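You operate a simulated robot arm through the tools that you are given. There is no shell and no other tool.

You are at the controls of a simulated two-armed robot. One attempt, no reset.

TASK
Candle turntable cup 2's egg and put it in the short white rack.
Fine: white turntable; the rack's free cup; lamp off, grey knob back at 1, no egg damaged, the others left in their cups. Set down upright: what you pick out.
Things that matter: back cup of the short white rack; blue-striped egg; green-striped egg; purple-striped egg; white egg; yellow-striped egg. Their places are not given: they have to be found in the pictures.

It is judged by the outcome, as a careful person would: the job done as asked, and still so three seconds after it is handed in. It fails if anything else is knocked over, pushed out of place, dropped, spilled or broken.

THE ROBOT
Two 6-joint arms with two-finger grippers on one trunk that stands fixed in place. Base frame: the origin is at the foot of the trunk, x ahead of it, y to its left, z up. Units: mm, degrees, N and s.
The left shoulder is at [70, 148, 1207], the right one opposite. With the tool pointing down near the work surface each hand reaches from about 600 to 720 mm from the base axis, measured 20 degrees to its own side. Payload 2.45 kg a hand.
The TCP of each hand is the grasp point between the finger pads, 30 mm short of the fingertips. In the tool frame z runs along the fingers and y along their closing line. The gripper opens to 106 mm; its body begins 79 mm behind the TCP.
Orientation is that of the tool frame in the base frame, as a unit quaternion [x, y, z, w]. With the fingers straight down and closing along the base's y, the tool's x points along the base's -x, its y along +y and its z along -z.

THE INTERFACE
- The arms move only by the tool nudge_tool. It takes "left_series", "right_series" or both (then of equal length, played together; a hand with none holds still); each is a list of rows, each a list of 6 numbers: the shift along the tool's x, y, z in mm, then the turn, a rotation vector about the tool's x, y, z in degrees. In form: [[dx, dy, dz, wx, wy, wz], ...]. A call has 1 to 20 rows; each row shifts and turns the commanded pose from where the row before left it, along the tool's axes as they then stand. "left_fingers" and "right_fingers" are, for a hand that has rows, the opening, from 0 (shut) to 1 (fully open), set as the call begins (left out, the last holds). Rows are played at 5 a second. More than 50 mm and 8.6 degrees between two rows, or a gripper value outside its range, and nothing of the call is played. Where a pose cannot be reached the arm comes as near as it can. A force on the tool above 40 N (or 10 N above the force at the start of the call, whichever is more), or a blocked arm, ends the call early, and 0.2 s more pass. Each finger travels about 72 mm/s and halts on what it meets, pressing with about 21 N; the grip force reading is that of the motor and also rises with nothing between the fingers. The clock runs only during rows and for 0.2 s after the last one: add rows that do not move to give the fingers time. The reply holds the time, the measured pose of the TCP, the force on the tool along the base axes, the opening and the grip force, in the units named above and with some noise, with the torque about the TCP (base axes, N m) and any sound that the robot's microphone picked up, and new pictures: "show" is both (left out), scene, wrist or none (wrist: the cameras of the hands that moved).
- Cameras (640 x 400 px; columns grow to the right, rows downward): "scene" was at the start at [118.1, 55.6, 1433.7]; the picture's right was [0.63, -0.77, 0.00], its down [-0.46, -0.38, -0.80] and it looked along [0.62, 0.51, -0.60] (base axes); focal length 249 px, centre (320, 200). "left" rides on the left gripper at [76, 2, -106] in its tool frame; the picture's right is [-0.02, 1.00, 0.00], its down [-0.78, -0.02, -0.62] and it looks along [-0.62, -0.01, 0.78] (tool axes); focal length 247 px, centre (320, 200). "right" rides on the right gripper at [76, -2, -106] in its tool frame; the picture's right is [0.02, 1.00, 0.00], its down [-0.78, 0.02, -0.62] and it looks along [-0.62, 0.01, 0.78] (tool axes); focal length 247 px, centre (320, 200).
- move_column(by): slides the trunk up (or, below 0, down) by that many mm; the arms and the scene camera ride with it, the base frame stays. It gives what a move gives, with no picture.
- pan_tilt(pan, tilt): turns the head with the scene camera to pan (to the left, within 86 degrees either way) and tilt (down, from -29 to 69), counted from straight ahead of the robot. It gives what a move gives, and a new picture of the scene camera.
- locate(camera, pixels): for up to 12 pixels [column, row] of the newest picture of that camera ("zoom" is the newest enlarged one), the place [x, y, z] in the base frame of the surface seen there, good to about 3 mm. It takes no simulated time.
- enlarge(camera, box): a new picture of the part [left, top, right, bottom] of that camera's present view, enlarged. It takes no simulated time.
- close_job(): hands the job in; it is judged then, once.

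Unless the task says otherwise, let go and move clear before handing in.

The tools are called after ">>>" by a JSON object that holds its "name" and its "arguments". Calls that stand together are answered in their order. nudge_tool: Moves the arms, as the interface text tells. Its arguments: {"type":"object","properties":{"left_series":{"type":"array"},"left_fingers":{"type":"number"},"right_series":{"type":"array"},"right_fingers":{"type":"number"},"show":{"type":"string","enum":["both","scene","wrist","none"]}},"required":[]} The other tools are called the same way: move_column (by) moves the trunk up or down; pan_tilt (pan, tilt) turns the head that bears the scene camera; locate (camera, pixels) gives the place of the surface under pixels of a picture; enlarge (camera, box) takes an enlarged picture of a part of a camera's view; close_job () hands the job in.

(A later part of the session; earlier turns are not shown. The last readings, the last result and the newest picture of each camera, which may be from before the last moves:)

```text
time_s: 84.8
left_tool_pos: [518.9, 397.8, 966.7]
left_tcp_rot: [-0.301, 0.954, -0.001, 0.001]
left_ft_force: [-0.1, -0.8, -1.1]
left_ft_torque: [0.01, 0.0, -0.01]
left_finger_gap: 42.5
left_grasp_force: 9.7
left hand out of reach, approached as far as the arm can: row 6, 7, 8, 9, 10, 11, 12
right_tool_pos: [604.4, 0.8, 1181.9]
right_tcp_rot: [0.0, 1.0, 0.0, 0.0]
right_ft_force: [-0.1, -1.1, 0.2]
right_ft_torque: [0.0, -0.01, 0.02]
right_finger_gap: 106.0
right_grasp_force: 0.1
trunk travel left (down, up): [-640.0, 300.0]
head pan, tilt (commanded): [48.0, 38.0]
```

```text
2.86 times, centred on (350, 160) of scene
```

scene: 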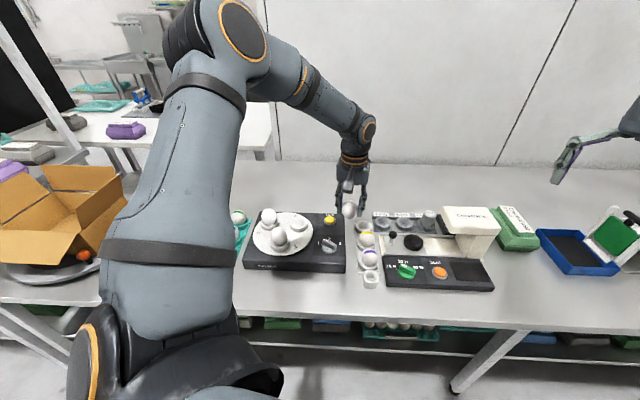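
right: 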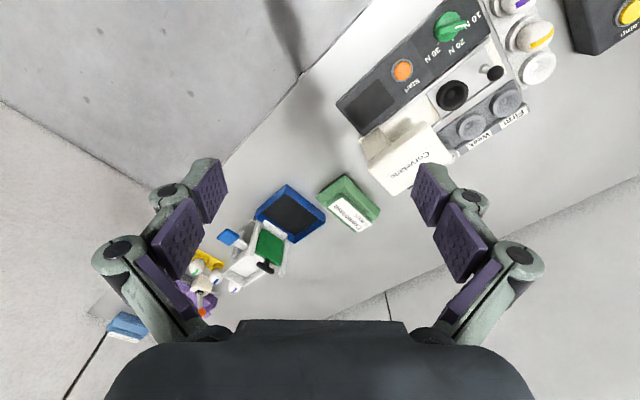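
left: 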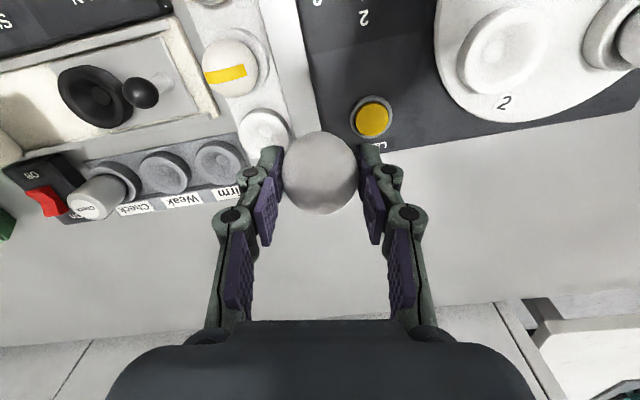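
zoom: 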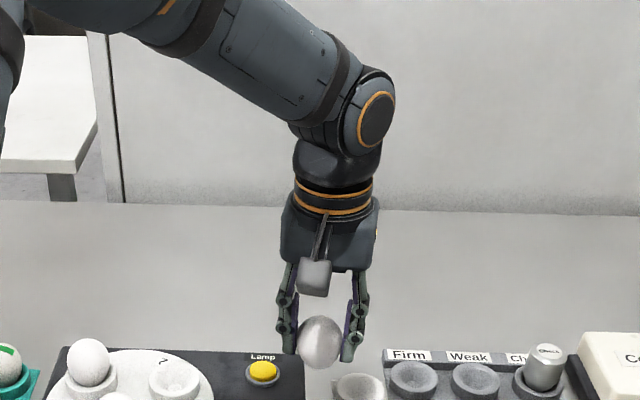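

Comparing poses suggests a shoulder-joint limit that relaxes when the hand is lower relative to the shoulder, so a higher trunk should help. I'll raise the trunk another 80 mm, then lower the hand.

>>> {"name": "move_column", "arguments": {"by": 80}}

>>> {"name": "nudge_tool", "arguments": {"left_series": [[0, 5, 2, 0, 0, 0], [0, 8, 6, 0, 0, 0], [0, 8, 10, 0, 0, 0], [0, 5, 12, 0, 0, 0], [0, 0, 12, 0, 0, 0], [0, 0, 12, 0, 0, 0], [0, 0, 12, 0, 0, 0], [0, 0, 12, 0, 0, 0], [0, 0, 12, 0, 0, 0], [0, 0, 12, 0, 0, 0], [0, 0, 8, 0, 0, 0], [0, 0, 4, 0, 0, 0], [0, 0, 0, 0, 0, 0]], "show": "both"}}

```text
time_s: 85.9
left_tool_pos: [518.6, 398.8, 1046.4]
left_tcp_rot: [-0.302, 0.953, -0.002, 0.002]
left_ft_force: [-0.9, -0.4, -1.1]
left_ft_torque: [-0.01, -0.01, 0.02]
left_finger_gap: 42.7
left_grasp_force: 9.1
right_tool_pos: [603.2, 1.0, 1262.4]
right_tcp_rot: [0.0, 1.0, 0.001, 0.0]
right_ft_force: [0.0, 0.6, -0.8]
right_ft_torque: [0.02, -0.04, -0.01]
right_finger_gap: 105.9
right_grasp_force: 0.0
trunk travel left (down, up): [-720.0, 220.0]
head pan, tilt (commanded): [48.0, 38.0]
```

```text
time_s: 88.7
left_tool_pos: [504.2, 420.6, 931.8]
left_tcp_rot: [-0.301, 0.954, -0.001, 0.001]
left_ft_force: [-0.2, 0.1, -0.5]
left_ft_torque: [0.01, 0.0, -0.01]
left_finger_gap: 42.4
left_grasp_force: 9.4
right_tool_pos: [603.6, 1.6, 1261.7]
right_tcp_rot: [-0.001, 1.0, 0.0, 0.0]
right_ft_force: [0.0, 0.8, -0.3]
right_ft_torque: [-0.01, 0.0, -0.01]
right_finger_gap: 105.8
right_grasp_force: 0.1
trunk travel left (down, up): [-720.0, 220.0]
head pan, tilt (commanded): [48.0, 38.0]
```

scene: 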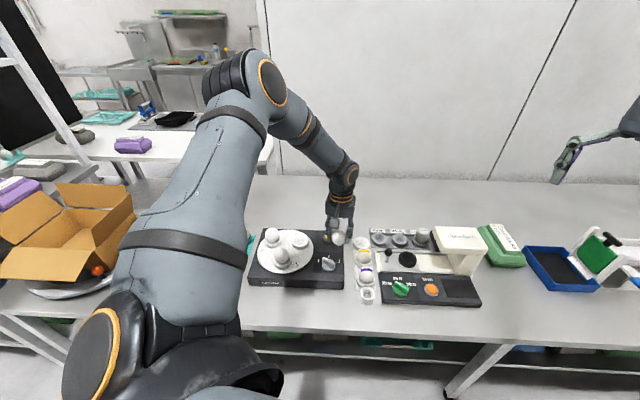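
left: 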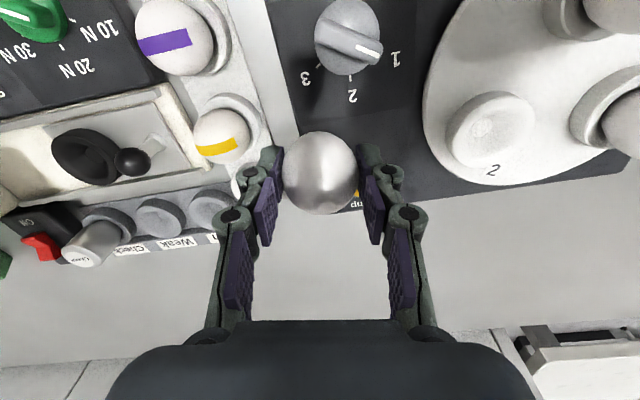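

Reached (504,421,932) with the egg steady. Now I'll move diagonally toward the cup while descending slightly.

>>> {"name": "nudge_tool", "arguments": {"left_series": [[-3.9, -3.7, 1.3, 0, 0, 0], [-3.9, -3.7, 1.3, 0, 0, 0], [-7.9, -7.4, 2.6, 0, 0, 0], [-7.9, -7.4, 2.6, 0, 0, 0], [-7.9, -7.4, 2.6, 0, 0, 0], [-7.9, -7.4, 2.6, 0, 0, 0], [-7.9, -7.4, 2.6, 0, 0, 0], [-3.9, -3.7, 1.3, 0, 0, 0], [0, 0, 0, 0, 0, 0]], "show": "wrist"}}

```text
time_s: 90.7
left_tool_pos: [534.4, 433.8, 926.4]
left_tcp_rot: [-0.301, 0.954, -0.002, 0.001]
left_ft_force: [-0.2, 0.4, -0.1]
left_ft_torque: [0.02, -0.04, 0.04]
left_finger_gap: 42.5
left_grasp_force: 8.9
left hand out of reach, approached as far as the arm can: row 4, 5, 6, 7, 8
right_tool_pos: [603.8, 0.0, 1262.3]
right_tcp_rot: [0.0, 1.0, 0.0, 0.0]
right_ft_force: [-0.6, 0.2, -1.0]
right_ft_torque: [-0.02, -0.01, 0.01]
right_finger_gap: 105.9
right_grasp_force: 0.0
trunk travel left (down, up): [-720.0, 220.0]
head pan, tilt (commanded): [48.0, 38.0]
```

left: 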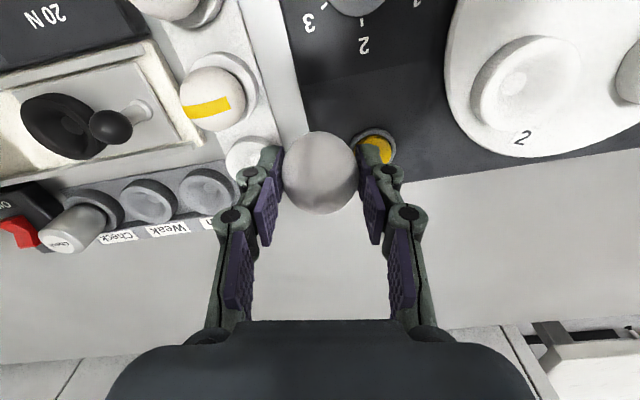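

The boundary persists at the same line, so I need to know which joint is limiting. I'll measure the elbow and wrist disc planes precisely.

>>> {"name": "nudge_tool", "arguments": {"left_series": [[0, 0, 0, 0, 0, 0]], "show": "scene"}}

>>> {"name": "enlarge", "arguments": {"camera": "scene", "box": [180, 30, 372, 150]}}

```text
time_s: 91.1
left_tool_pos: [533.7, 434.6, 924.3]
left_tcp_rot: [-0.302, 0.953, -0.003, 0.001]
left_ft_force: [-0.4, 0.0, -0.9]
left_ft_torque: [-0.02, 0.0, 0.01]
left_finger_gap: 42.6
left_grasp_force: 8.8
right_tool_pos: [603.2, 1.6, 1262.3]
right_tcp_rot: [-0.001, 1.0, 0.0, 0.0]
right_ft_force: [0.4, -0.2, -0.1]
right_ft_torque: [0.03, -0.02, -0.04]
right_finger_gap: 106.0
right_grasp_force: 0.0
trunk travel left (down, up): [-720.0, 220.0]
head pan, tilt (commanded): [48.0, 38.0]
```

scene: 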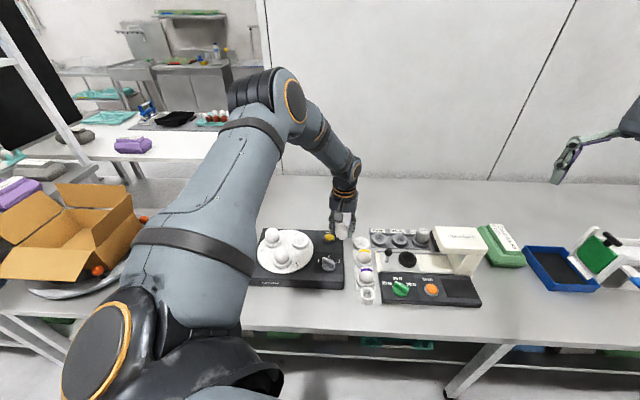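

```text
3.33 times, centred on (276, 90) of scene
```

zoom: 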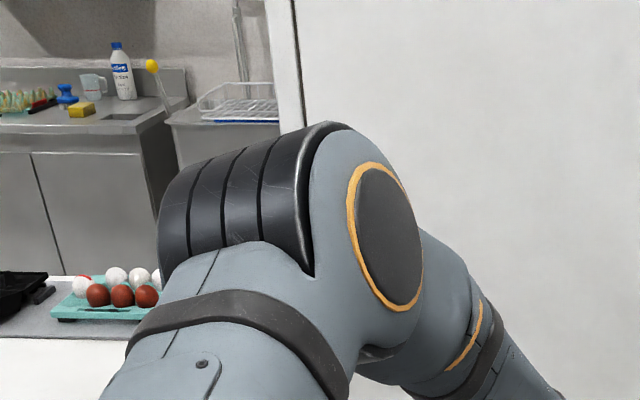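

>>> {"name": "locate", "arguments": {"camera": "zoom", "pixels": [[390, 238], [375, 185], [405, 290], [366, 215], [414, 262], [392, 182], [385, 290], [368, 245], [412, 225], [380, 200], [400, 270], [395, 210]]}}

>>> {"name": "locate", "arguments": {"camera": "scene", "pixels": [[97, 350], [112, 320], [75, 375], [85, 335], [110, 365], [90, 385], [105, 335], [72, 355], [356, 172], [335, 150], [310, 130], [295, 100]]}}

```text
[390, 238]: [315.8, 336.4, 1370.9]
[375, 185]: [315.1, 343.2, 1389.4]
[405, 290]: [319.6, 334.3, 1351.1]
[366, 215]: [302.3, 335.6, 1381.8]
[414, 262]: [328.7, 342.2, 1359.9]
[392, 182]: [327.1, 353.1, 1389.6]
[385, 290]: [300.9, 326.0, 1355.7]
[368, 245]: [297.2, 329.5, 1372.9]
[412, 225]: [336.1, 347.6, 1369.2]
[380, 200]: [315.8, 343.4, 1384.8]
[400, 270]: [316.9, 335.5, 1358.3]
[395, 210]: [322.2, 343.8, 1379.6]
```

```text
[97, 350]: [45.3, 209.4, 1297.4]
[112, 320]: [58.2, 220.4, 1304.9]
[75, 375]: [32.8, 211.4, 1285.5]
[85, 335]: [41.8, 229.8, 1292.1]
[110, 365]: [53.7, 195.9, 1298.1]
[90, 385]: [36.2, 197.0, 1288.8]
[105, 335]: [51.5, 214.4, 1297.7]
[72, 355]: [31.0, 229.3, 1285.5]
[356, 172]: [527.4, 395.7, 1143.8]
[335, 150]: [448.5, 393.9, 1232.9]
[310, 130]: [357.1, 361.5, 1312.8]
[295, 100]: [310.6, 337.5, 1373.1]
```

Kinematic fitting shows the upper-arm joint is at its limit (sin≈0.515 in every blocked pose). The cup is only reachable with the hand tilted about 22° so the wrist stays further left. First I'll back off, raise, and yaw back to the pick orientation.

>>> {"name": "nudge_tool", "arguments": {"left_series": [[5, 0, -8, 0, 0, 0], [8, 0, -12, 0, 0, 0], [5, 0, -14, 0, 0, 1], [2, 0, -10, 0, 0, 2.5], [0, 0, -6, 0, 0, 3.25], [0, 0, 0, 0, 0, 3.25], [0, 0, 0, 0, 0, 3.25], [0, 0, 0, 0, 0, 3.25], [0, 0, 0, 0, 0, 3.25], [0, 0, 0, 0, 0, 3.25], [0, 0, 0, 0, 0, 3.25], [0, 0, 0, 0, 0, 3.25], [0, 0, 0, 0, 0, 3.25], [0, 0, 0, 0, 0, 3.25], [0, 0, 0, 0, 0, 3.25], [0, 0, 0, 0, 0, 3.25], [0, 0, 0, 0, 0, 3.25], [0, 0, 0, 0, 0, 3.25], [0, 0, 0, 0, 0, 3], [0, 0, 0, 0, 0, 0]], "show": "wrist"}}

```text
time_s: 95.3
left_tool_pos: [516.5, 424.4, 974.8]
left_tcp_rot: [0.148, 0.989, -0.001, 0.002]
left_ft_force: [0.6, -0.1, -0.8]
left_ft_torque: [0.04, 0.01, -0.02]
left_finger_gap: 42.5
left_grasp_force: 9.1
right_tool_pos: [603.1, 0.7, 1263.1]
right_tcp_rot: [0.0, 1.0, 0.0, 0.0]
right_ft_force: [1.2, 0.1, -0.2]
right_ft_torque: [0.03, -0.04, -0.02]
right_finger_gap: 106.3
right_grasp_force: 0.1
trunk travel left (down, up): [-720.0, 220.0]
head pan, tilt (commanded): [48.0, 38.0]
```

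left: 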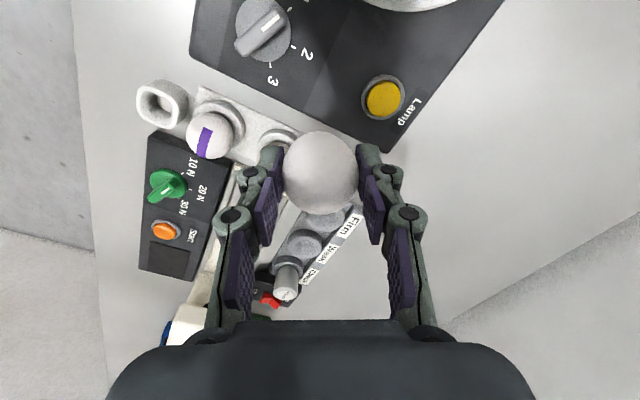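

Before changing trunk height, I'll test in free air: tilt the tool 22° about the closing axis around the egg and see whether the egg tilts along or stays upright.

>>> {"name": "enlarge", "arguments": {"camera": "scene", "box": [310, 190, 374, 230]}}

>>> {"name": "nudge_tool", "arguments": {"left_series": [[0.56, 0, 0, 0, -2.2, 0], [0.56, 0, 0, 0, -2.2, 0], [0.56, 0, 0, 0, -2.2, 0], [0.56, 0, 0, 0, -2.2, 0], [0.56, 0, 0, 0, -2.2, 0], [0.56, 0, 0, 0, -2.2, 0], [0.56, 0, 0, 0, -2.2, 0], [0.56, 0, 0, 0, -2.2, 0], [0.56, 0, 0, 0, -2.2, 0], [0.56, 0, 0, 0, -2.2, 0], [0, 0, 0, 0, 0, 0]], "show": "both"}}

>>> {"name": "enlarge", "arguments": {"camera": "scene", "box": [310, 190, 374, 230]}}

```text
10.00 times, centred on (342, 210) of scene
```

zoom: 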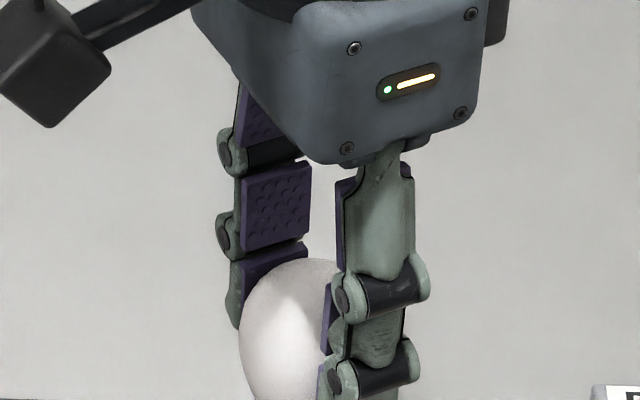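

```text
time_s: 97.7
left_tool_pos: [511.6, 424.1, 973.2]
left_tcp_rot: [0.144, 0.971, -0.028, 0.191]
left_ft_force: [-0.2, -0.4, -0.5]
left_ft_torque: [0.0, 0.0, -0.01]
left_finger_gap: 42.2
left_grasp_force: 9.1
right_tool_pos: [602.9, 1.0, 1262.6]
right_tcp_rot: [0.001, 1.0, -0.001, 0.0]
right_ft_force: [-1.0, -0.5, -0.3]
right_ft_torque: [-0.02, -0.02, 0.01]
right_finger_gap: 105.8
right_grasp_force: 0.0
trunk travel left (down, up): [-720.0, 220.0]
head pan, tilt (commanded): [48.0, 38.0]
```

scene: 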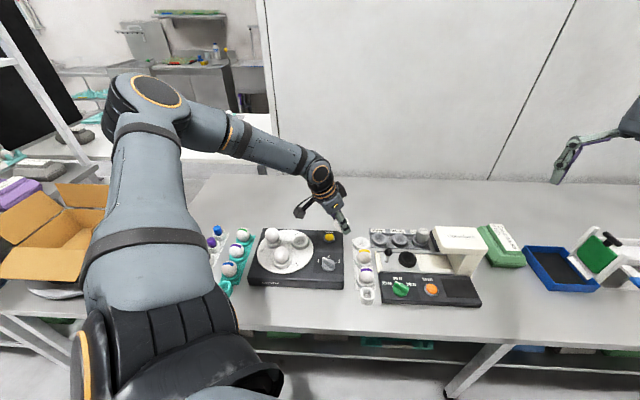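
left: 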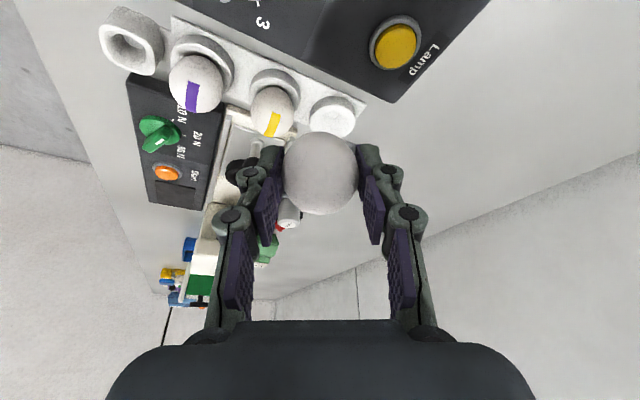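

```text
10.00 times, centred on (342, 210) of scene
```

zoom: 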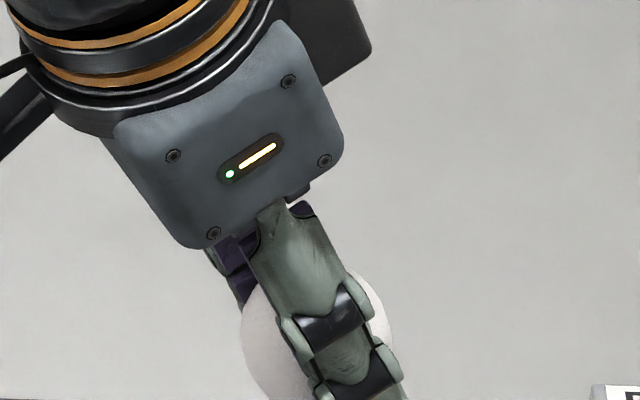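

The hand tilted well, and I can see the free cup in the wrist view at (333,115). I'll look closer to see if the egg tilted with it.

>>> {"name": "enlarge", "arguments": {"camera": "scene", "box": [318, 205, 366, 235]}}

>>> {"name": "enlarge", "arguments": {"camera": "left", "box": [240, 110, 400, 210]}}

```text
13.33 times, centred on (342, 220) of scene
```

zoom: 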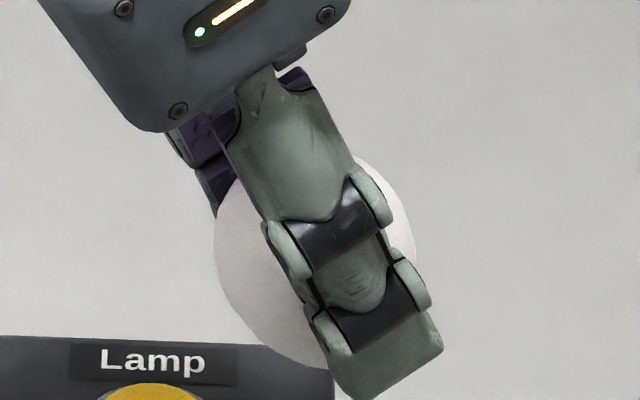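

```text
4.00 times, centred on (320, 160) of left
```

zoom: 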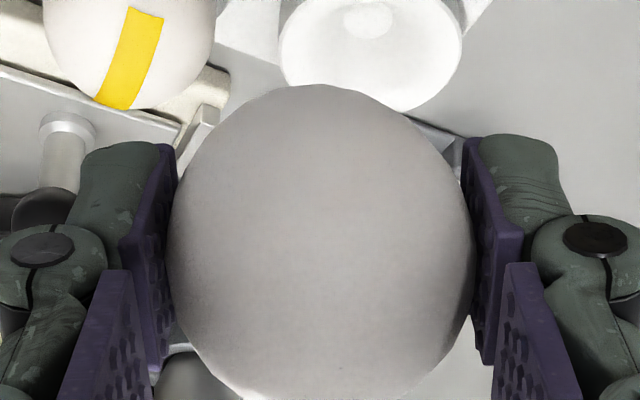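

The egg tilts with the tool (its speck stays put in the wrist view). So the plan is to return the egg to cup 2, re-grasp it upright with the tool already tilted, then carry it that way. First I'll untilt and move back over cup 2.

>>> {"name": "nudge_tool", "arguments": {"left_series": [[-0.56, 0, 0, 0, 2.2, 0], [-0.56, 0, 0, 0, 2.2, 0], [-0.56, 0, 0, 0, 2.2, 0], [-0.56, 0, 0, 0, 2.2, 0], [-0.56, 0, 0, 0, 2.2, 0], [-0.56, 0, 0, 0, 2.2, 0], [-0.56, 0, 0, 0, 2.2, 0], [-0.56, 0, 0, 0, 2.2, 0], [-0.56, 0, 0, 0, 2.2, 0], [-0.56, 0, 0, 0, 2.2, 0], [6, 4, 0, 0, 0, 0], [12, 7.5, 0, 0, 0, 0], [14, 9, 0, 0, 0, 0], [14, 9, 0, 0, 0, 0], [14, 9, 0, 0, 0, 0], [14, 9, 0, 0, 0, 0], [14, 9, 0, 0, 0, 0], [12, 8, 0, 0, 0, 0], [7, 5, 0, 0, 0, 0], [0, 0, 0, 0, 0, 0]], "show": "both"}}

```text
time_s: 101.9
left_tool_pos: [434.2, 521.0, 974.1]
left_tcp_rot: [0.147, 0.989, 0.0, 0.001]
left_ft_force: [-0.3, -0.2, -0.7]
left_ft_torque: [-0.01, -0.01, 0.01]
left_finger_gap: 42.3
left_grasp_force: 8.6
right_tool_pos: [603.9, 0.2, 1262.7]
right_tcp_rot: [0.0, 1.0, 0.0, 0.001]
right_ft_force: [-0.3, 0.0, -0.1]
right_ft_torque: [0.0, 0.02, 0.0]
right_finger_gap: 106.1
right_grasp_force: 0.1
trunk travel left (down, up): [-720.0, 220.0]
head pan, tilt (commanded): [48.0, 38.0]
```

scene: 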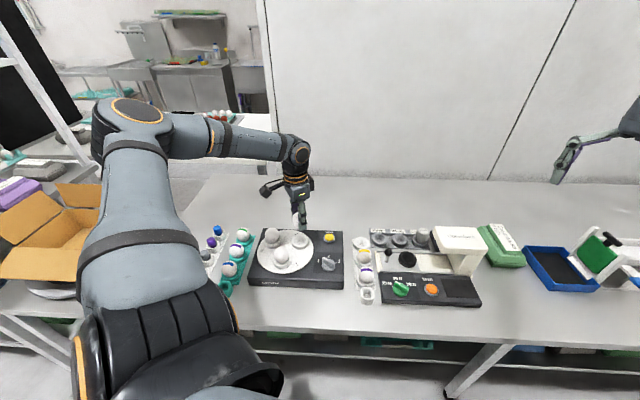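
left: 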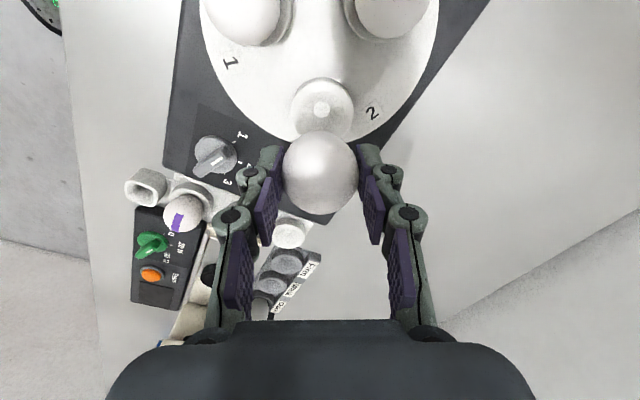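

Back above cup 2 with the egg secure. I'll lower the trunk in stages to about 1090 shoulder height (best for both ends), raising the hand first each time.

>>> {"name": "nudge_tool", "arguments": {"left_series": [[0, 0, -4, 0, 0, 0], [0, 0, -8, 0, 0, 0], [0, 0, -12, 0, 0, 0], [0, 0, -12, 0, 0, 0], [0, 0, -12, 0, 0, 0], [0, 0, -12, 0, 0, 0], [0, 0, -10, 0, 0, 0], [0, 0, -6, 0, 0, 0], [0, 0, -4, 0, 0, 0], [0, 0, 0, 0, 0, 0]], "show": "none"}}

>>> {"name": "move_column", "arguments": {"by": -80}}

>>> {"name": "nudge_tool", "arguments": {"left_series": [[0, 0, -4, 0, 0, 0], [0, 0, -8, 0, 0, 0], [0, 0, -12, 0, 0, 0], [0, 0, -12, 0, 0, 0], [0, 0, -12, 0, 0, 0], [0, 0, -12, 0, 0, 0], [0, 0, -10, 0, 0, 0], [0, 0, -5, 0, 0, 0], [0, 0, -2, 0, 0, 0], [0, 0, 0, 0, 0, 0]], "show": "none"}}

>>> {"name": "move_column", "arguments": {"by": -77}}

>>> {"name": "nudge_tool", "arguments": {"left_series": [[0, 0, 0, 0, 0, 0]], "show": "both"}}

>>> {"name": "enlarge", "arguments": {"camera": "left", "box": [240, 60, 400, 220]}}

```text
time_s: 104.1
left_tool_pos: [434.2, 520.6, 1053.9]
left_tcp_rot: [0.147, 0.989, -0.002, 0.001]
left_ft_force: [-0.2, 0.6, 0.2]
left_ft_torque: [-0.01, -0.02, 0.02]
left_finger_gap: 42.7
left_grasp_force: 9.5
right_tool_pos: [603.9, 1.4, 1262.8]
right_tcp_rot: [0.0, 1.0, 0.0, 0.0]
right_ft_force: [0.4, -0.3, 0.0]
right_ft_torque: [0.01, -0.01, 0.0]
right_finger_gap: 105.9
right_grasp_force: 0.1
trunk travel left (down, up): [-720.0, 220.0]
head pan, tilt (commanded): [48.0, 38.0]
```

```text
time_s: 105.3
left_tool_pos: [433.4, 520.7, 973.6]
left_tcp_rot: [0.148, 0.989, -0.001, 0.002]
left_ft_force: [0.3, 0.7, -0.9]
left_ft_torque: [0.01, 0.02, 0.01]
left_finger_gap: 42.1
left_grasp_force: 8.9
right_tool_pos: [603.5, 0.6, 1182.9]
right_tcp_rot: [0.0, 1.0, 0.0, 0.0]
right_ft_force: [-0.4, 0.2, 0.2]
right_ft_torque: [0.02, 0.01, 0.01]
right_finger_gap: 105.9
right_grasp_force: 0.2
trunk travel left (down, up): [-640.0, 300.0]
head pan, tilt (commanded): [48.0, 38.0]
```

```text
time_s: 107.5
left_tool_pos: [432.7, 522.1, 1051.7]
left_tcp_rot: [0.147, 0.989, -0.001, 0.003]
left_ft_force: [0.2, 0.3, -0.4]
left_ft_torque: [-0.02, 0.02, 0.0]
left_finger_gap: 42.3
left_grasp_force: 8.7
right_tool_pos: [604.2, 1.5, 1182.8]
right_tcp_rot: [0.001, 1.0, 0.0, 0.0]
right_ft_force: [0.5, 1.6, 0.0]
right_ft_torque: [0.02, 0.0, -0.07]
right_finger_gap: 106.2
right_grasp_force: 0.0
trunk travel left (down, up): [-640.0, 300.0]
head pan, tilt (commanded): [48.0, 38.0]
```

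```text
time_s: 108.6
left_tool_pos: [434.0, 521.4, 975.2]
left_tcp_rot: [0.147, 0.989, -0.001, 0.002]
left_ft_force: [0.0, 0.0, 0.2]
left_ft_torque: [-0.01, 0.0, 0.04]
left_finger_gap: 42.7
left_grasp_force: 9.6
right_tool_pos: [603.6, 0.6, 1105.9]
right_tcp_rot: [0.0, 1.0, 0.0, 0.0]
right_ft_force: [-0.1, -0.2, 0.3]
right_ft_torque: [0.02, 0.01, -0.03]
right_finger_gap: 105.6
right_grasp_force: 0.1
trunk travel left (down, up): [-563.0, 377.0]
head pan, tilt (commanded): [48.0, 38.0]
```

```text
time_s: 109.0
left_tool_pos: [433.2, 521.6, 974.4]
left_tcp_rot: [0.147, 0.989, -0.001, 0.002]
left_ft_force: [-0.7, -0.3, -1.4]
left_ft_torque: [0.02, 0.0, -0.01]
left_finger_gap: 42.5
left_grasp_force: 9.0
right_tool_pos: [604.3, 1.0, 1105.5]
right_tcp_rot: [-0.001, 1.0, 0.0, 0.001]
right_ft_force: [0.0, -0.1, -0.2]
right_ft_torque: [-0.03, 0.0, -0.03]
right_finger_gap: 106.1
right_grasp_force: 0.1
trunk travel left (down, up): [-563.0, 377.0]
head pan, tilt (commanded): [48.0, 38.0]
```

scene: 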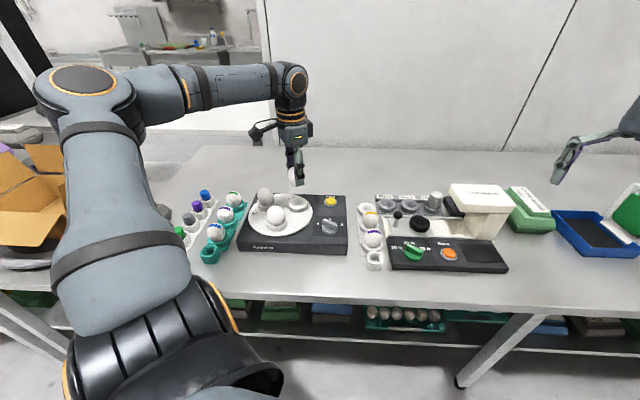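
left: 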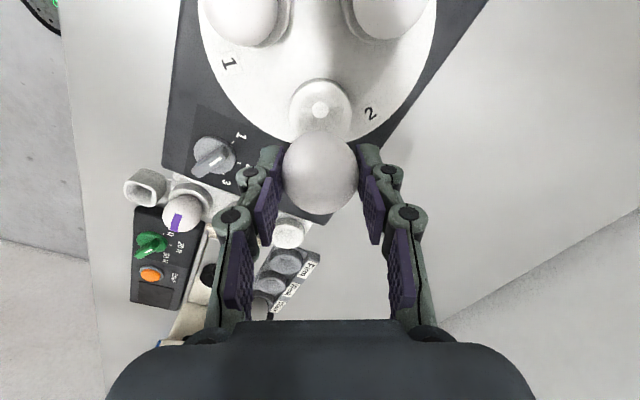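

```text
2.50 times, centred on (320, 140) of left
```

zoom: 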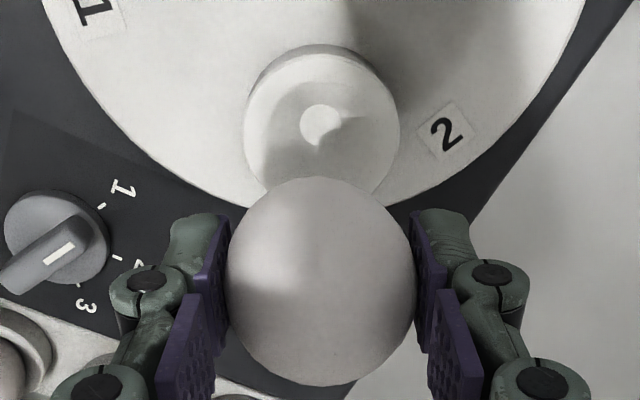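

Aligned in the closing direction. I'll measure the empty cup 2 exactly.

>>> {"name": "enlarge", "arguments": {"camera": "left", "box": [280, 75, 360, 125]}}

>>> {"name": "locate", "arguments": {"camera": "zoom", "pixels": [[322, 280], [322, 255], [322, 305], [295, 280], [350, 280], [120, 230], [520, 230], [200, 110], [440, 110], [322, 50], [150, 160], [490, 160]]}}

```text
8.00 times, centred on (320, 100) of left
```

zoom: 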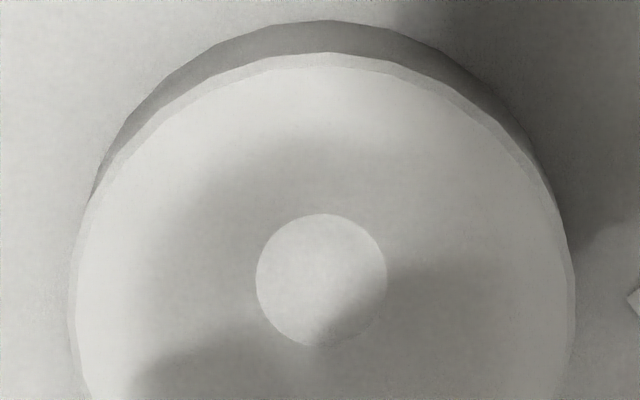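

```text
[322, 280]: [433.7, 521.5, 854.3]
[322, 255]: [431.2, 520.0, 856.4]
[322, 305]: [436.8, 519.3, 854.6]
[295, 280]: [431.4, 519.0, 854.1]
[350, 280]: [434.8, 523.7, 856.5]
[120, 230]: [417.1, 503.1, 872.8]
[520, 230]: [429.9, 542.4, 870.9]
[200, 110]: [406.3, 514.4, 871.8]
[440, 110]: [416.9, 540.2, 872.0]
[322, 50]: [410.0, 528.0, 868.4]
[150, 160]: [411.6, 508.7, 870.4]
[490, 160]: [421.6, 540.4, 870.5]
```

Cup 2's centre is (433.3,521.2), matching the hand. I'll lower the egg to just above its seat.

>>> {"name": "nudge_tool", "arguments": {"left_series": [[0, 0, 6, 0, 0, 0], [0, 0, 10, 0, 0, 0], [0, 0, 12, 0, 0, 0], [0, 0, 12, 0, 0, 0], [0, 0, 10, 0, 0, 0], [0, 0, 8, 0, 0, 0], [0, 0, 5, 0, 0, 0], [0, 0, 3, 0, 0, 0], [0, 0, 2, 0, 0, 0], [0, 0, 0, 0, 0, 0]], "show": "wrist"}}

>>> {"name": "enlarge", "arguments": {"camera": "scene", "box": [262, 170, 326, 210]}}

```text
time_s: 111.2
left_tool_pos: [432.3, 520.9, 908.1]
left_tcp_rot: [0.147, 0.989, 0.0, 0.002]
left_ft_force: [-1.1, -0.2, -0.7]
left_ft_torque: [0.01, -0.02, -0.01]
left_finger_gap: 42.5
left_grasp_force: 8.8
right_tool_pos: [603.5, 1.1, 1105.4]
right_tcp_rot: [-0.001, 1.0, 0.0, 0.0]
right_ft_force: [-0.1, 0.4, 0.0]
right_ft_torque: [0.02, -0.02, -0.05]
right_finger_gap: 106.1
right_grasp_force: 0.1
trunk travel left (down, up): [-563.0, 377.0]
head pan, tilt (commanded): [48.0, 38.0]
```

left: 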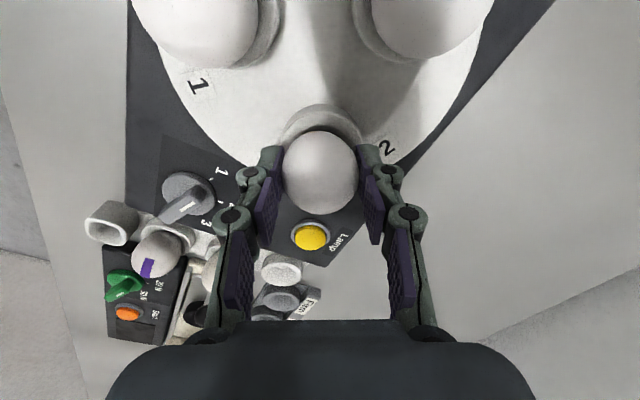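

```text
10.00 times, centred on (294, 190) of scene
```

zoom: 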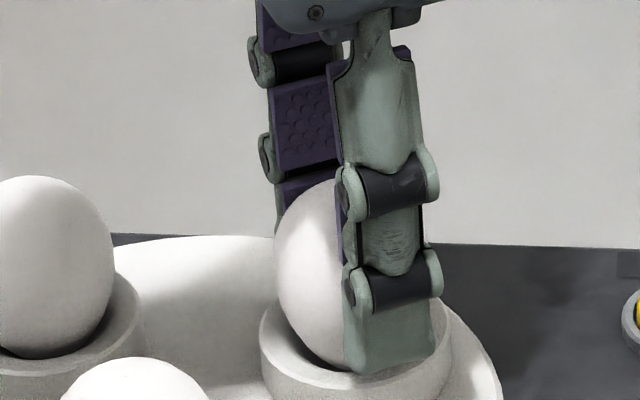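

Egg is about 3 mm above its seat. I'll lower in half-millimetre steps watching the force.

>>> {"name": "nudge_tool", "arguments": {"left_series": [[0, 0, 0.7, 0, 0, 0], [0, 0, 0.7, 0, 0, 0], [0, 0, 0.6, 0, 0, 0], [0, 0, 0, 0, 0, 0]], "show": "none"}}

>>> {"name": "nudge_tool", "arguments": {"left_series": [[0, 0, 0.5, 0, 0, 0], [0, 0, 0, 0, 0, 0]], "show": "none"}}

>>> {"name": "nudge_tool", "arguments": {"left_series": [[0, 0, 0.5, 0, 0, 0], [0, 0, 0, 0, 0, 0]], "show": "none"}}

```text
time_s: 112.2
left_tool_pos: [435.0, 521.1, 905.5]
left_tcp_rot: [0.147, 0.989, -0.001, 0.002]
left_ft_force: [-0.7, -0.5, -1.5]
left_ft_torque: [0.0, -0.04, 0.01]
left_finger_gap: 42.5
left_grasp_force: 9.0
right_tool_pos: [603.8, 2.2, 1104.5]
right_tcp_rot: [0.0, 1.0, 0.001, 0.0]
right_ft_force: [0.8, 1.2, 0.8]
right_ft_torque: [0.0, -0.03, -0.01]
right_finger_gap: 106.0
right_grasp_force: 0.1
trunk travel left (down, up): [-563.0, 377.0]
head pan, tilt (commanded): [48.0, 38.0]
```

```text
time_s: 112.8
left_tool_pos: [433.5, 521.5, 905.1]
left_tcp_rot: [0.147, 0.989, -0.001, 0.002]
left_ft_force: [0.1, -0.4, -0.2]
left_ft_torque: [0.05, -0.01, 0.02]
left_finger_gap: 42.4
left_grasp_force: 9.4
right_tool_pos: [603.3, 0.6, 1106.6]
right_tcp_rot: [0.0, 1.0, 0.0, 0.0]
right_ft_force: [0.2, -0.5, -0.7]
right_ft_torque: [-0.01, 0.0, 0.02]
right_finger_gap: 105.8
right_grasp_force: 0.1
trunk travel left (down, up): [-563.0, 377.0]
head pan, tilt (commanded): [48.0, 38.0]
```

```text
time_s: 113.4
left_tool_pos: [433.5, 520.7, 905.3]
left_tcp_rot: [0.146, 0.989, -0.001, 0.001]
left_ft_force: [-0.6, 0.1, -0.3]
left_ft_torque: [-0.01, 0.02, 0.01]
left_finger_gap: 42.4
left_grasp_force: 9.0
right_tool_pos: [603.5, 0.8, 1105.8]
right_tcp_rot: [0.0, 1.0, 0.001, 0.0]
right_ft_force: [-0.3, 0.0, -0.3]
right_ft_torque: [0.02, -0.02, -0.01]
right_finger_gap: 105.9
right_grasp_force: 0.0
trunk travel left (down, up): [-563.0, 377.0]
head pan, tilt (commanded): [48.0, 38.0]
```

No contact yet. I'll keep stepping down.

>>> {"name": "nudge_tool", "arguments": {"left_series": [[0, 0, 0.5, 0, 0, 0], [0, 0, 0, 0, 0, 0]], "show": "none"}}

>>> {"name": "nudge_tool", "arguments": {"left_series": [[0, 0, 0.5, 0, 0, 0], [0, 0, 0, 0, 0, 0]], "show": "none"}}

>>> {"name": "enlarge", "arguments": {"camera": "scene", "box": [262, 170, 326, 210]}}

```text
time_s: 114.0
left_tool_pos: [434.0, 521.7, 904.8]
left_tcp_rot: [0.146, 0.989, 0.0, 0.002]
left_ft_force: [-1.2, -0.3, 0.9]
left_ft_torque: [-0.06, -0.02, -0.02]
left_finger_gap: 42.2
left_grasp_force: 9.0
right_tool_pos: [603.3, -0.6, 1106.7]
right_tcp_rot: [0.0, 1.0, 0.0, 0.0]
right_ft_force: [-0.5, 0.1, 0.5]
right_ft_torque: [0.03, 0.01, -0.01]
right_finger_gap: 106.1
right_grasp_force: 0.0
trunk travel left (down, up): [-563.0, 377.0]
head pan, tilt (commanded): [48.0, 38.0]
```

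```text
time_s: 114.6
left_tool_pos: [433.6, 521.8, 905.3]
left_tcp_rot: [0.148, 0.989, 0.001, 0.002]
left_ft_force: [-0.2, 0.2, -0.4]
left_ft_torque: [-0.02, 0.02, -0.01]
left_finger_gap: 42.4
left_grasp_force: 8.7
right_tool_pos: [603.7, 1.6, 1106.3]
right_tcp_rot: [-0.001, 1.0, 0.0, 0.0]
right_ft_force: [-0.1, 0.4, 0.7]
right_ft_torque: [0.03, -0.02, 0.03]
right_finger_gap: 106.1
right_grasp_force: 0.0
trunk travel left (down, up): [-563.0, 377.0]
head pan, tilt (commanded): [48.0, 38.0]
```

```text
10.00 times, centred on (294, 190) of scene
```

zoom: 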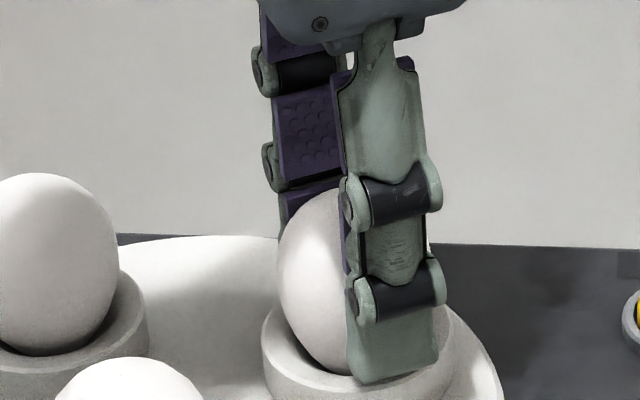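

>>> {"name": "nudge_tool", "arguments": {"left_series": [[0, 0, 0.5, 0, 0, 0], [0, 0, 0, 0, 0, 0], [0, 0, 0, 0, 0, 0]], "show": "none"}}

>>> {"name": "nudge_tool", "arguments": {"left_series": [[0, 0, 0.5, 0, 0, 0], [0, 0, 0, 0, 0, 0], [0, 0, 0, 0, 0, 0]], "show": "none"}}

```text
time_s: 115.4
left_tool_pos: [434.5, 521.7, 903.4]
left_tcp_rot: [0.147, 0.989, 0.0, 0.002]
left_ft_force: [-2.3, 0.5, 3.3]
left_ft_torque: [0.05, 0.03, -0.02]
left_finger_gap: 42.2
left_grasp_force: 8.6
right_tool_pos: [602.6, 0.5, 1106.0]
right_tcp_rot: [0.0, 1.0, 0.0, 0.0]
right_ft_force: [-0.1, -0.1, -0.3]
right_ft_torque: [-0.02, -0.01, -0.03]
right_finger_gap: 106.2
right_grasp_force: 0.1
trunk travel left (down, up): [-563.0, 377.0]
head pan, tilt (commanded): [48.0, 38.0]
```

```text
time_s: 116.2
left_tool_pos: [433.8, 520.8, 903.0]
left_tcp_rot: [0.147, 0.989, -0.001, 0.002]
left_ft_force: [-3.1, 1.0, 5.2]
left_ft_torque: [0.04, 0.08, -0.03]
left_finger_gap: 42.5
left_grasp_force: 9.1
right_tool_pos: [602.9, 0.9, 1106.3]
right_tcp_rot: [0.0, 1.0, 0.0, 0.0]
right_ft_force: [0.5, 0.1, 0.4]
right_ft_torque: [0.02, -0.01, 0.01]
right_finger_gap: 106.0
right_grasp_force: 0.0
trunk travel left (down, up): [-563.0, 377.0]
head pan, tilt (commanded): [48.0, 38.0]
```

Contact felt (5 N up), so the egg is seated. I'll open the fingers a little to release it and look.

>>> {"name": "nudge_tool", "arguments": {"left_series": [[0, 0, 0, 0, 0, 0], [0, 0, 0, 0, 0, 0], [0, 0, 0, 0, 0, 0]], "left_fingers": 0.5, "show": "wrist"}}

>>> {"name": "enlarge", "arguments": {"camera": "scene", "box": [262, 170, 326, 210]}}

>>> {"name": "enlarge", "arguments": {"camera": "left", "box": [240, 110, 400, 210]}}

```text
time_s: 117.0
left_tool_pos: [434.7, 521.7, 902.4]
left_tcp_rot: [0.147, 0.989, -0.001, 0.001]
left_ft_force: [-0.5, 0.1, 0.0]
left_ft_torque: [0.03, -0.01, 0.01]
left_finger_gap: 53.0
left_grasp_force: 0.1
right_tool_pos: [604.9, 1.5, 1106.1]
right_tcp_rot: [0.0, 1.0, 0.0, 0.0]
right_ft_force: [-1.2, 0.5, -0.8]
right_ft_torque: [-0.01, 0.01, 0.01]
right_finger_gap: 106.1
right_grasp_force: 0.0
trunk travel left (down, up): [-563.0, 377.0]
head pan, tilt (commanded): [48.0, 38.0]
```

left: 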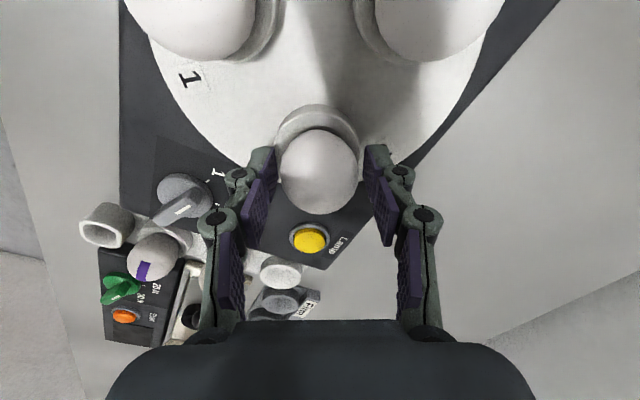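

```text
10.00 times, centred on (294, 190) of scene
```

zoom: 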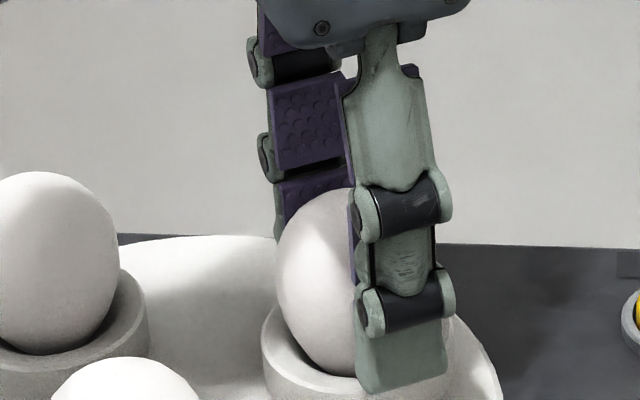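

```text
4.00 times, centred on (320, 160) of left
```

zoom: 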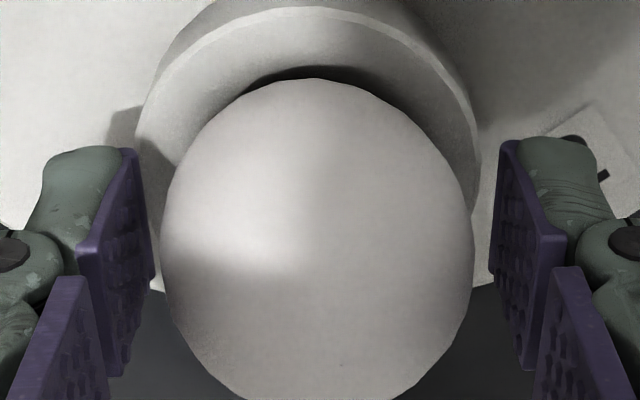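

The egg stands upright back in cup 2. I'll lift the hand, tilt it 23° about the closing axis, and check alignment for the tilted grasp.

>>> {"name": "nudge_tool", "arguments": {"left_series": [[0, 0, -6, 0, 0, 0], [0, 0, -12, 0, 0, 0], [0, 0, -15, 0, 0, 0], [0, 0, -15, 0, 0, 0], [0, 0, 0, 0, -2.3, 0], [0, 0, 0, 0, -2.3, 0], [0, 0, 0, 0, -2.3, 0], [0, 0, 0, 0, -2.3, 0], [0, 0, 0, 0, -2.3, 0], [0, 0, 0, 0, -2.3, 0], [0, 0, 0, 0, -2.3, 0], [0, 0, 0, 0, -2.3, 0], [0, 0, 0, 0, -2.3, 0], [0, 0, 0, 0, -2.3, 0], [0, 0, 0, 0, 0, 0]], "left_fingers": 0.55, "show": "both"}}

>>> {"name": "enlarge", "arguments": {"camera": "scene", "box": [246, 150, 342, 210]}}

```text
time_s: 120.2
left_tool_pos: [496.0, 438.5, 968.0]
left_tcp_rot: [0.144, 0.969, -0.031, 0.199]
left_ft_force: [1.5, 0.5, 0.1]
left_ft_torque: [-0.03, -0.02, -0.01]
left_finger_gap: 58.3
left_grasp_force: 0.0
left hand out of reach, approached as far as the arm can: row 7, 9, 10, 11, 12, 13, 14
right_tool_pos: [603.0, 1.4, 1105.8]
right_tcp_rot: [0.0, 1.0, 0.0, 0.0]
right_ft_force: [-0.1, -0.4, -0.1]
right_ft_torque: [0.0, 0.01, 0.0]
right_finger_gap: 105.8
right_grasp_force: 0.1
trunk travel left (down, up): [-563.0, 377.0]
head pan, tilt (commanded): [48.0, 38.0]
```

scene: 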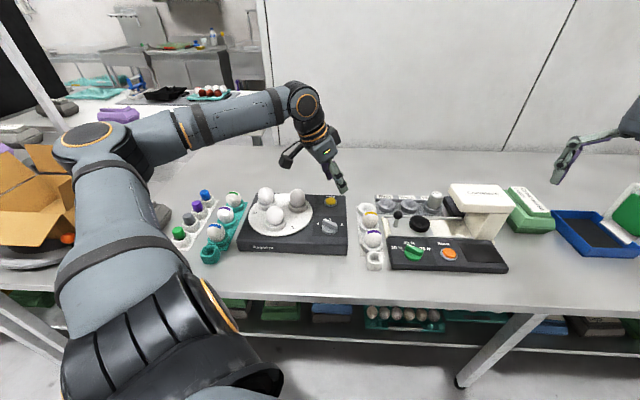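
left: 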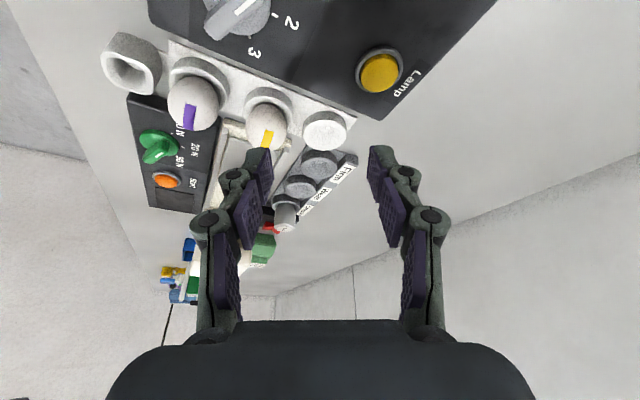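

```text
6.67 times, centred on (294, 180) of scene
```

zoom: 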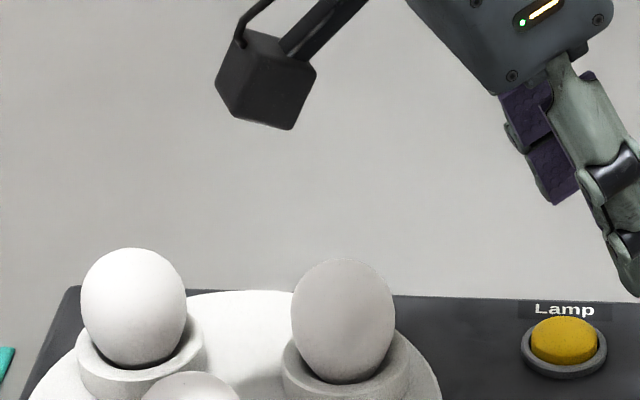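

Tilting there over-folded the arm and the hand slid away to (496,438), touching nothing. At cup 2 the hand must lean the other way, toward −y. I'll untilt and go back above cup 2 first.

>>> {"name": "nudge_tool", "arguments": {"left_series": [[0, 0, 0, 0, 2.3, 0], [0, 0, 0, 0, 2.3, 0], [0, 0, 0, 0, 2.3, 0], [0, 0, 0, 0, 2.3, 0], [0, 0, 0, 0, 2.3, 0], [0, 0, 0, 0, 2.3, 0], [0, 0, 0, 0, 2.3, 0], [0, 0, 0, 0, 2.3, 0], [0, 0, 0, 0, 2.3, 0], [0, 0, 0, 0, 2.3, 0], [0, 0, 0, 0, 0, 0]], "show": "none"}}

```text
time_s: 122.6
left_tool_pos: [496.3, 440.4, 967.5]
left_tcp_rot: [0.148, 0.989, -0.001, 0.002]
left_ft_force: [0.6, -0.8, 0.2]
left_ft_torque: [0.01, 0.0, 0.01]
left_finger_gap: 58.4
left_grasp_force: 0.1
right_tool_pos: [603.1, 1.7, 1106.0]
right_tcp_rot: [0.0, 1.0, 0.0, 0.0]
right_ft_force: [-1.2, -0.6, 0.1]
right_ft_torque: [-0.01, 0.0, 0.0]
right_finger_gap: 106.2
right_grasp_force: 0.0
trunk travel left (down, up): [-563.0, 377.0]
head pan, tilt (commanded): [48.0, 38.0]
```

Vertical again. I'll yaw to +90° in place.

>>> {"name": "nudge_tool", "arguments": {"left_series": [[0, 0, 0, 0, 0, -5.944], [0, 0, 0, 0, 0, -5.944], [0, 0, 0, 0, 0, -5.944], [0, 0, 0, 0, 0, -5.944], [0, 0, 0, 0, 0, -5.944], [0, 0, 0, 0, 0, -5.944], [0, 0, 0, 0, 0, -5.944], [0, 0, 0, 0, 0, -5.944], [0, 0, 0, 0, 0, -5.944], [0, 0, 0, 0, 0, -5.944], [0, 0, 0, 0, 0, -5.944], [0, 0, 0, 0, 0, -5.944], [0, 0, 0, 0, 0, -5.944], [0, 0, 0, 0, 0, -5.944], [0, 0, 0, 0, 0, -5.944], [0, 0, 0, 0, 0, -5.944], [0, 0, 0, 0, 0, -5.944], [0, 0, 0, 0, 0, -5.944], [0, 0, 0, 0, 0, 0]], "show": "none"}}

```text
time_s: 126.6
left_tool_pos: [494.9, 440.8, 967.9]
left_tcp_rot: [0.708, -0.706, 0.001, -0.001]
left_ft_force: [-0.1, 0.2, 0.8]
left_ft_torque: [-0.01, -0.02, 0.0]
left_finger_gap: 58.4
left_grasp_force: 0.1
right_tool_pos: [603.0, 0.7, 1106.1]
right_tcp_rot: [0.0, 1.0, 0.0, 0.0]
right_ft_force: [0.0, 0.4, -0.2]
right_ft_torque: [0.02, -0.03, 0.02]
right_finger_gap: 105.8
right_grasp_force: 0.1
trunk travel left (down, up): [-563.0, 377.0]
head pan, tilt (commanded): [48.0, 38.0]
```

>>> {"name": "nudge_tool", "arguments": {"left_series": [[-8, 6, 0, 0, 0, 0], [-15, 11.5, 0, 0, 0, 0], [-17.5, 13.4, 0, 0, 0, 0], [-17.5, 13.4, 0, 0, 0, 0], [-15, 11.5, 0, 0, 0, 0], [-7.9, 6, 0, 0, 0, 0], [0, 0, 0, 0, 0, 0]], "show": "both"}}

>>> {"name": "enlarge", "arguments": {"camera": "left", "box": [240, 70, 400, 170]}}

```text
time_s: 128.2
left_tool_pos: [433.4, 518.1, 966.2]
left_tcp_rot: [0.707, -0.707, 0.001, -0.001]
left_ft_force: [-0.3, 0.5, 0.2]
left_ft_torque: [0.01, 0.04, -0.01]
left_finger_gap: 57.9
left_grasp_force: 0.1
right_tool_pos: [603.4, 1.8, 1105.4]
right_tcp_rot: [0.0, 1.0, -0.001, 0.0]
right_ft_force: [0.2, 0.3, 0.6]
right_ft_torque: [0.03, 0.0, 0.0]
right_finger_gap: 106.1
right_grasp_force: 0.0
trunk travel left (down, up): [-563.0, 377.0]
head pan, tilt (commanded): [48.0, 38.0]
```

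scene: 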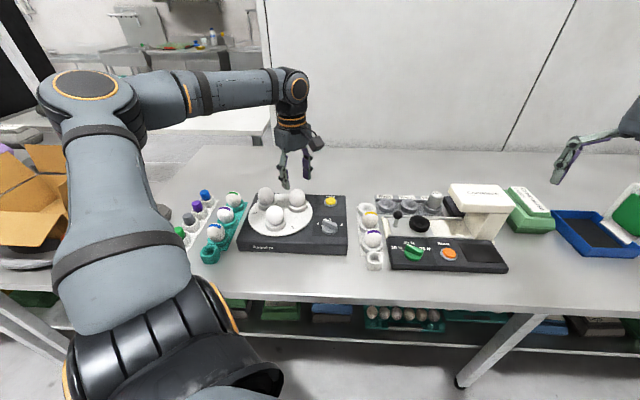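
left: 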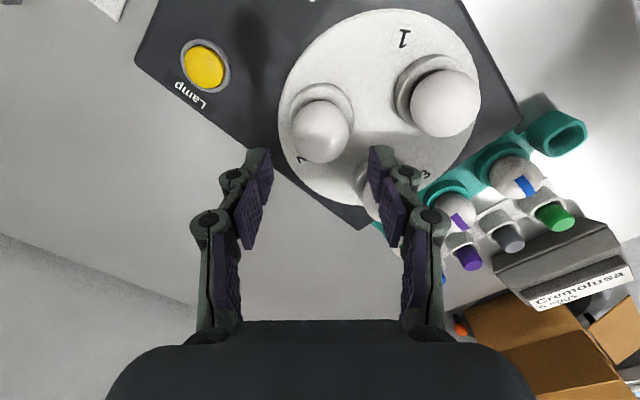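

```text
4.00 times, centred on (320, 120) of left
```

zoom: 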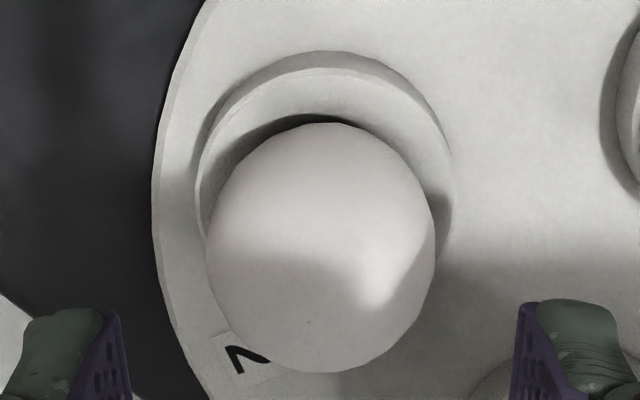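

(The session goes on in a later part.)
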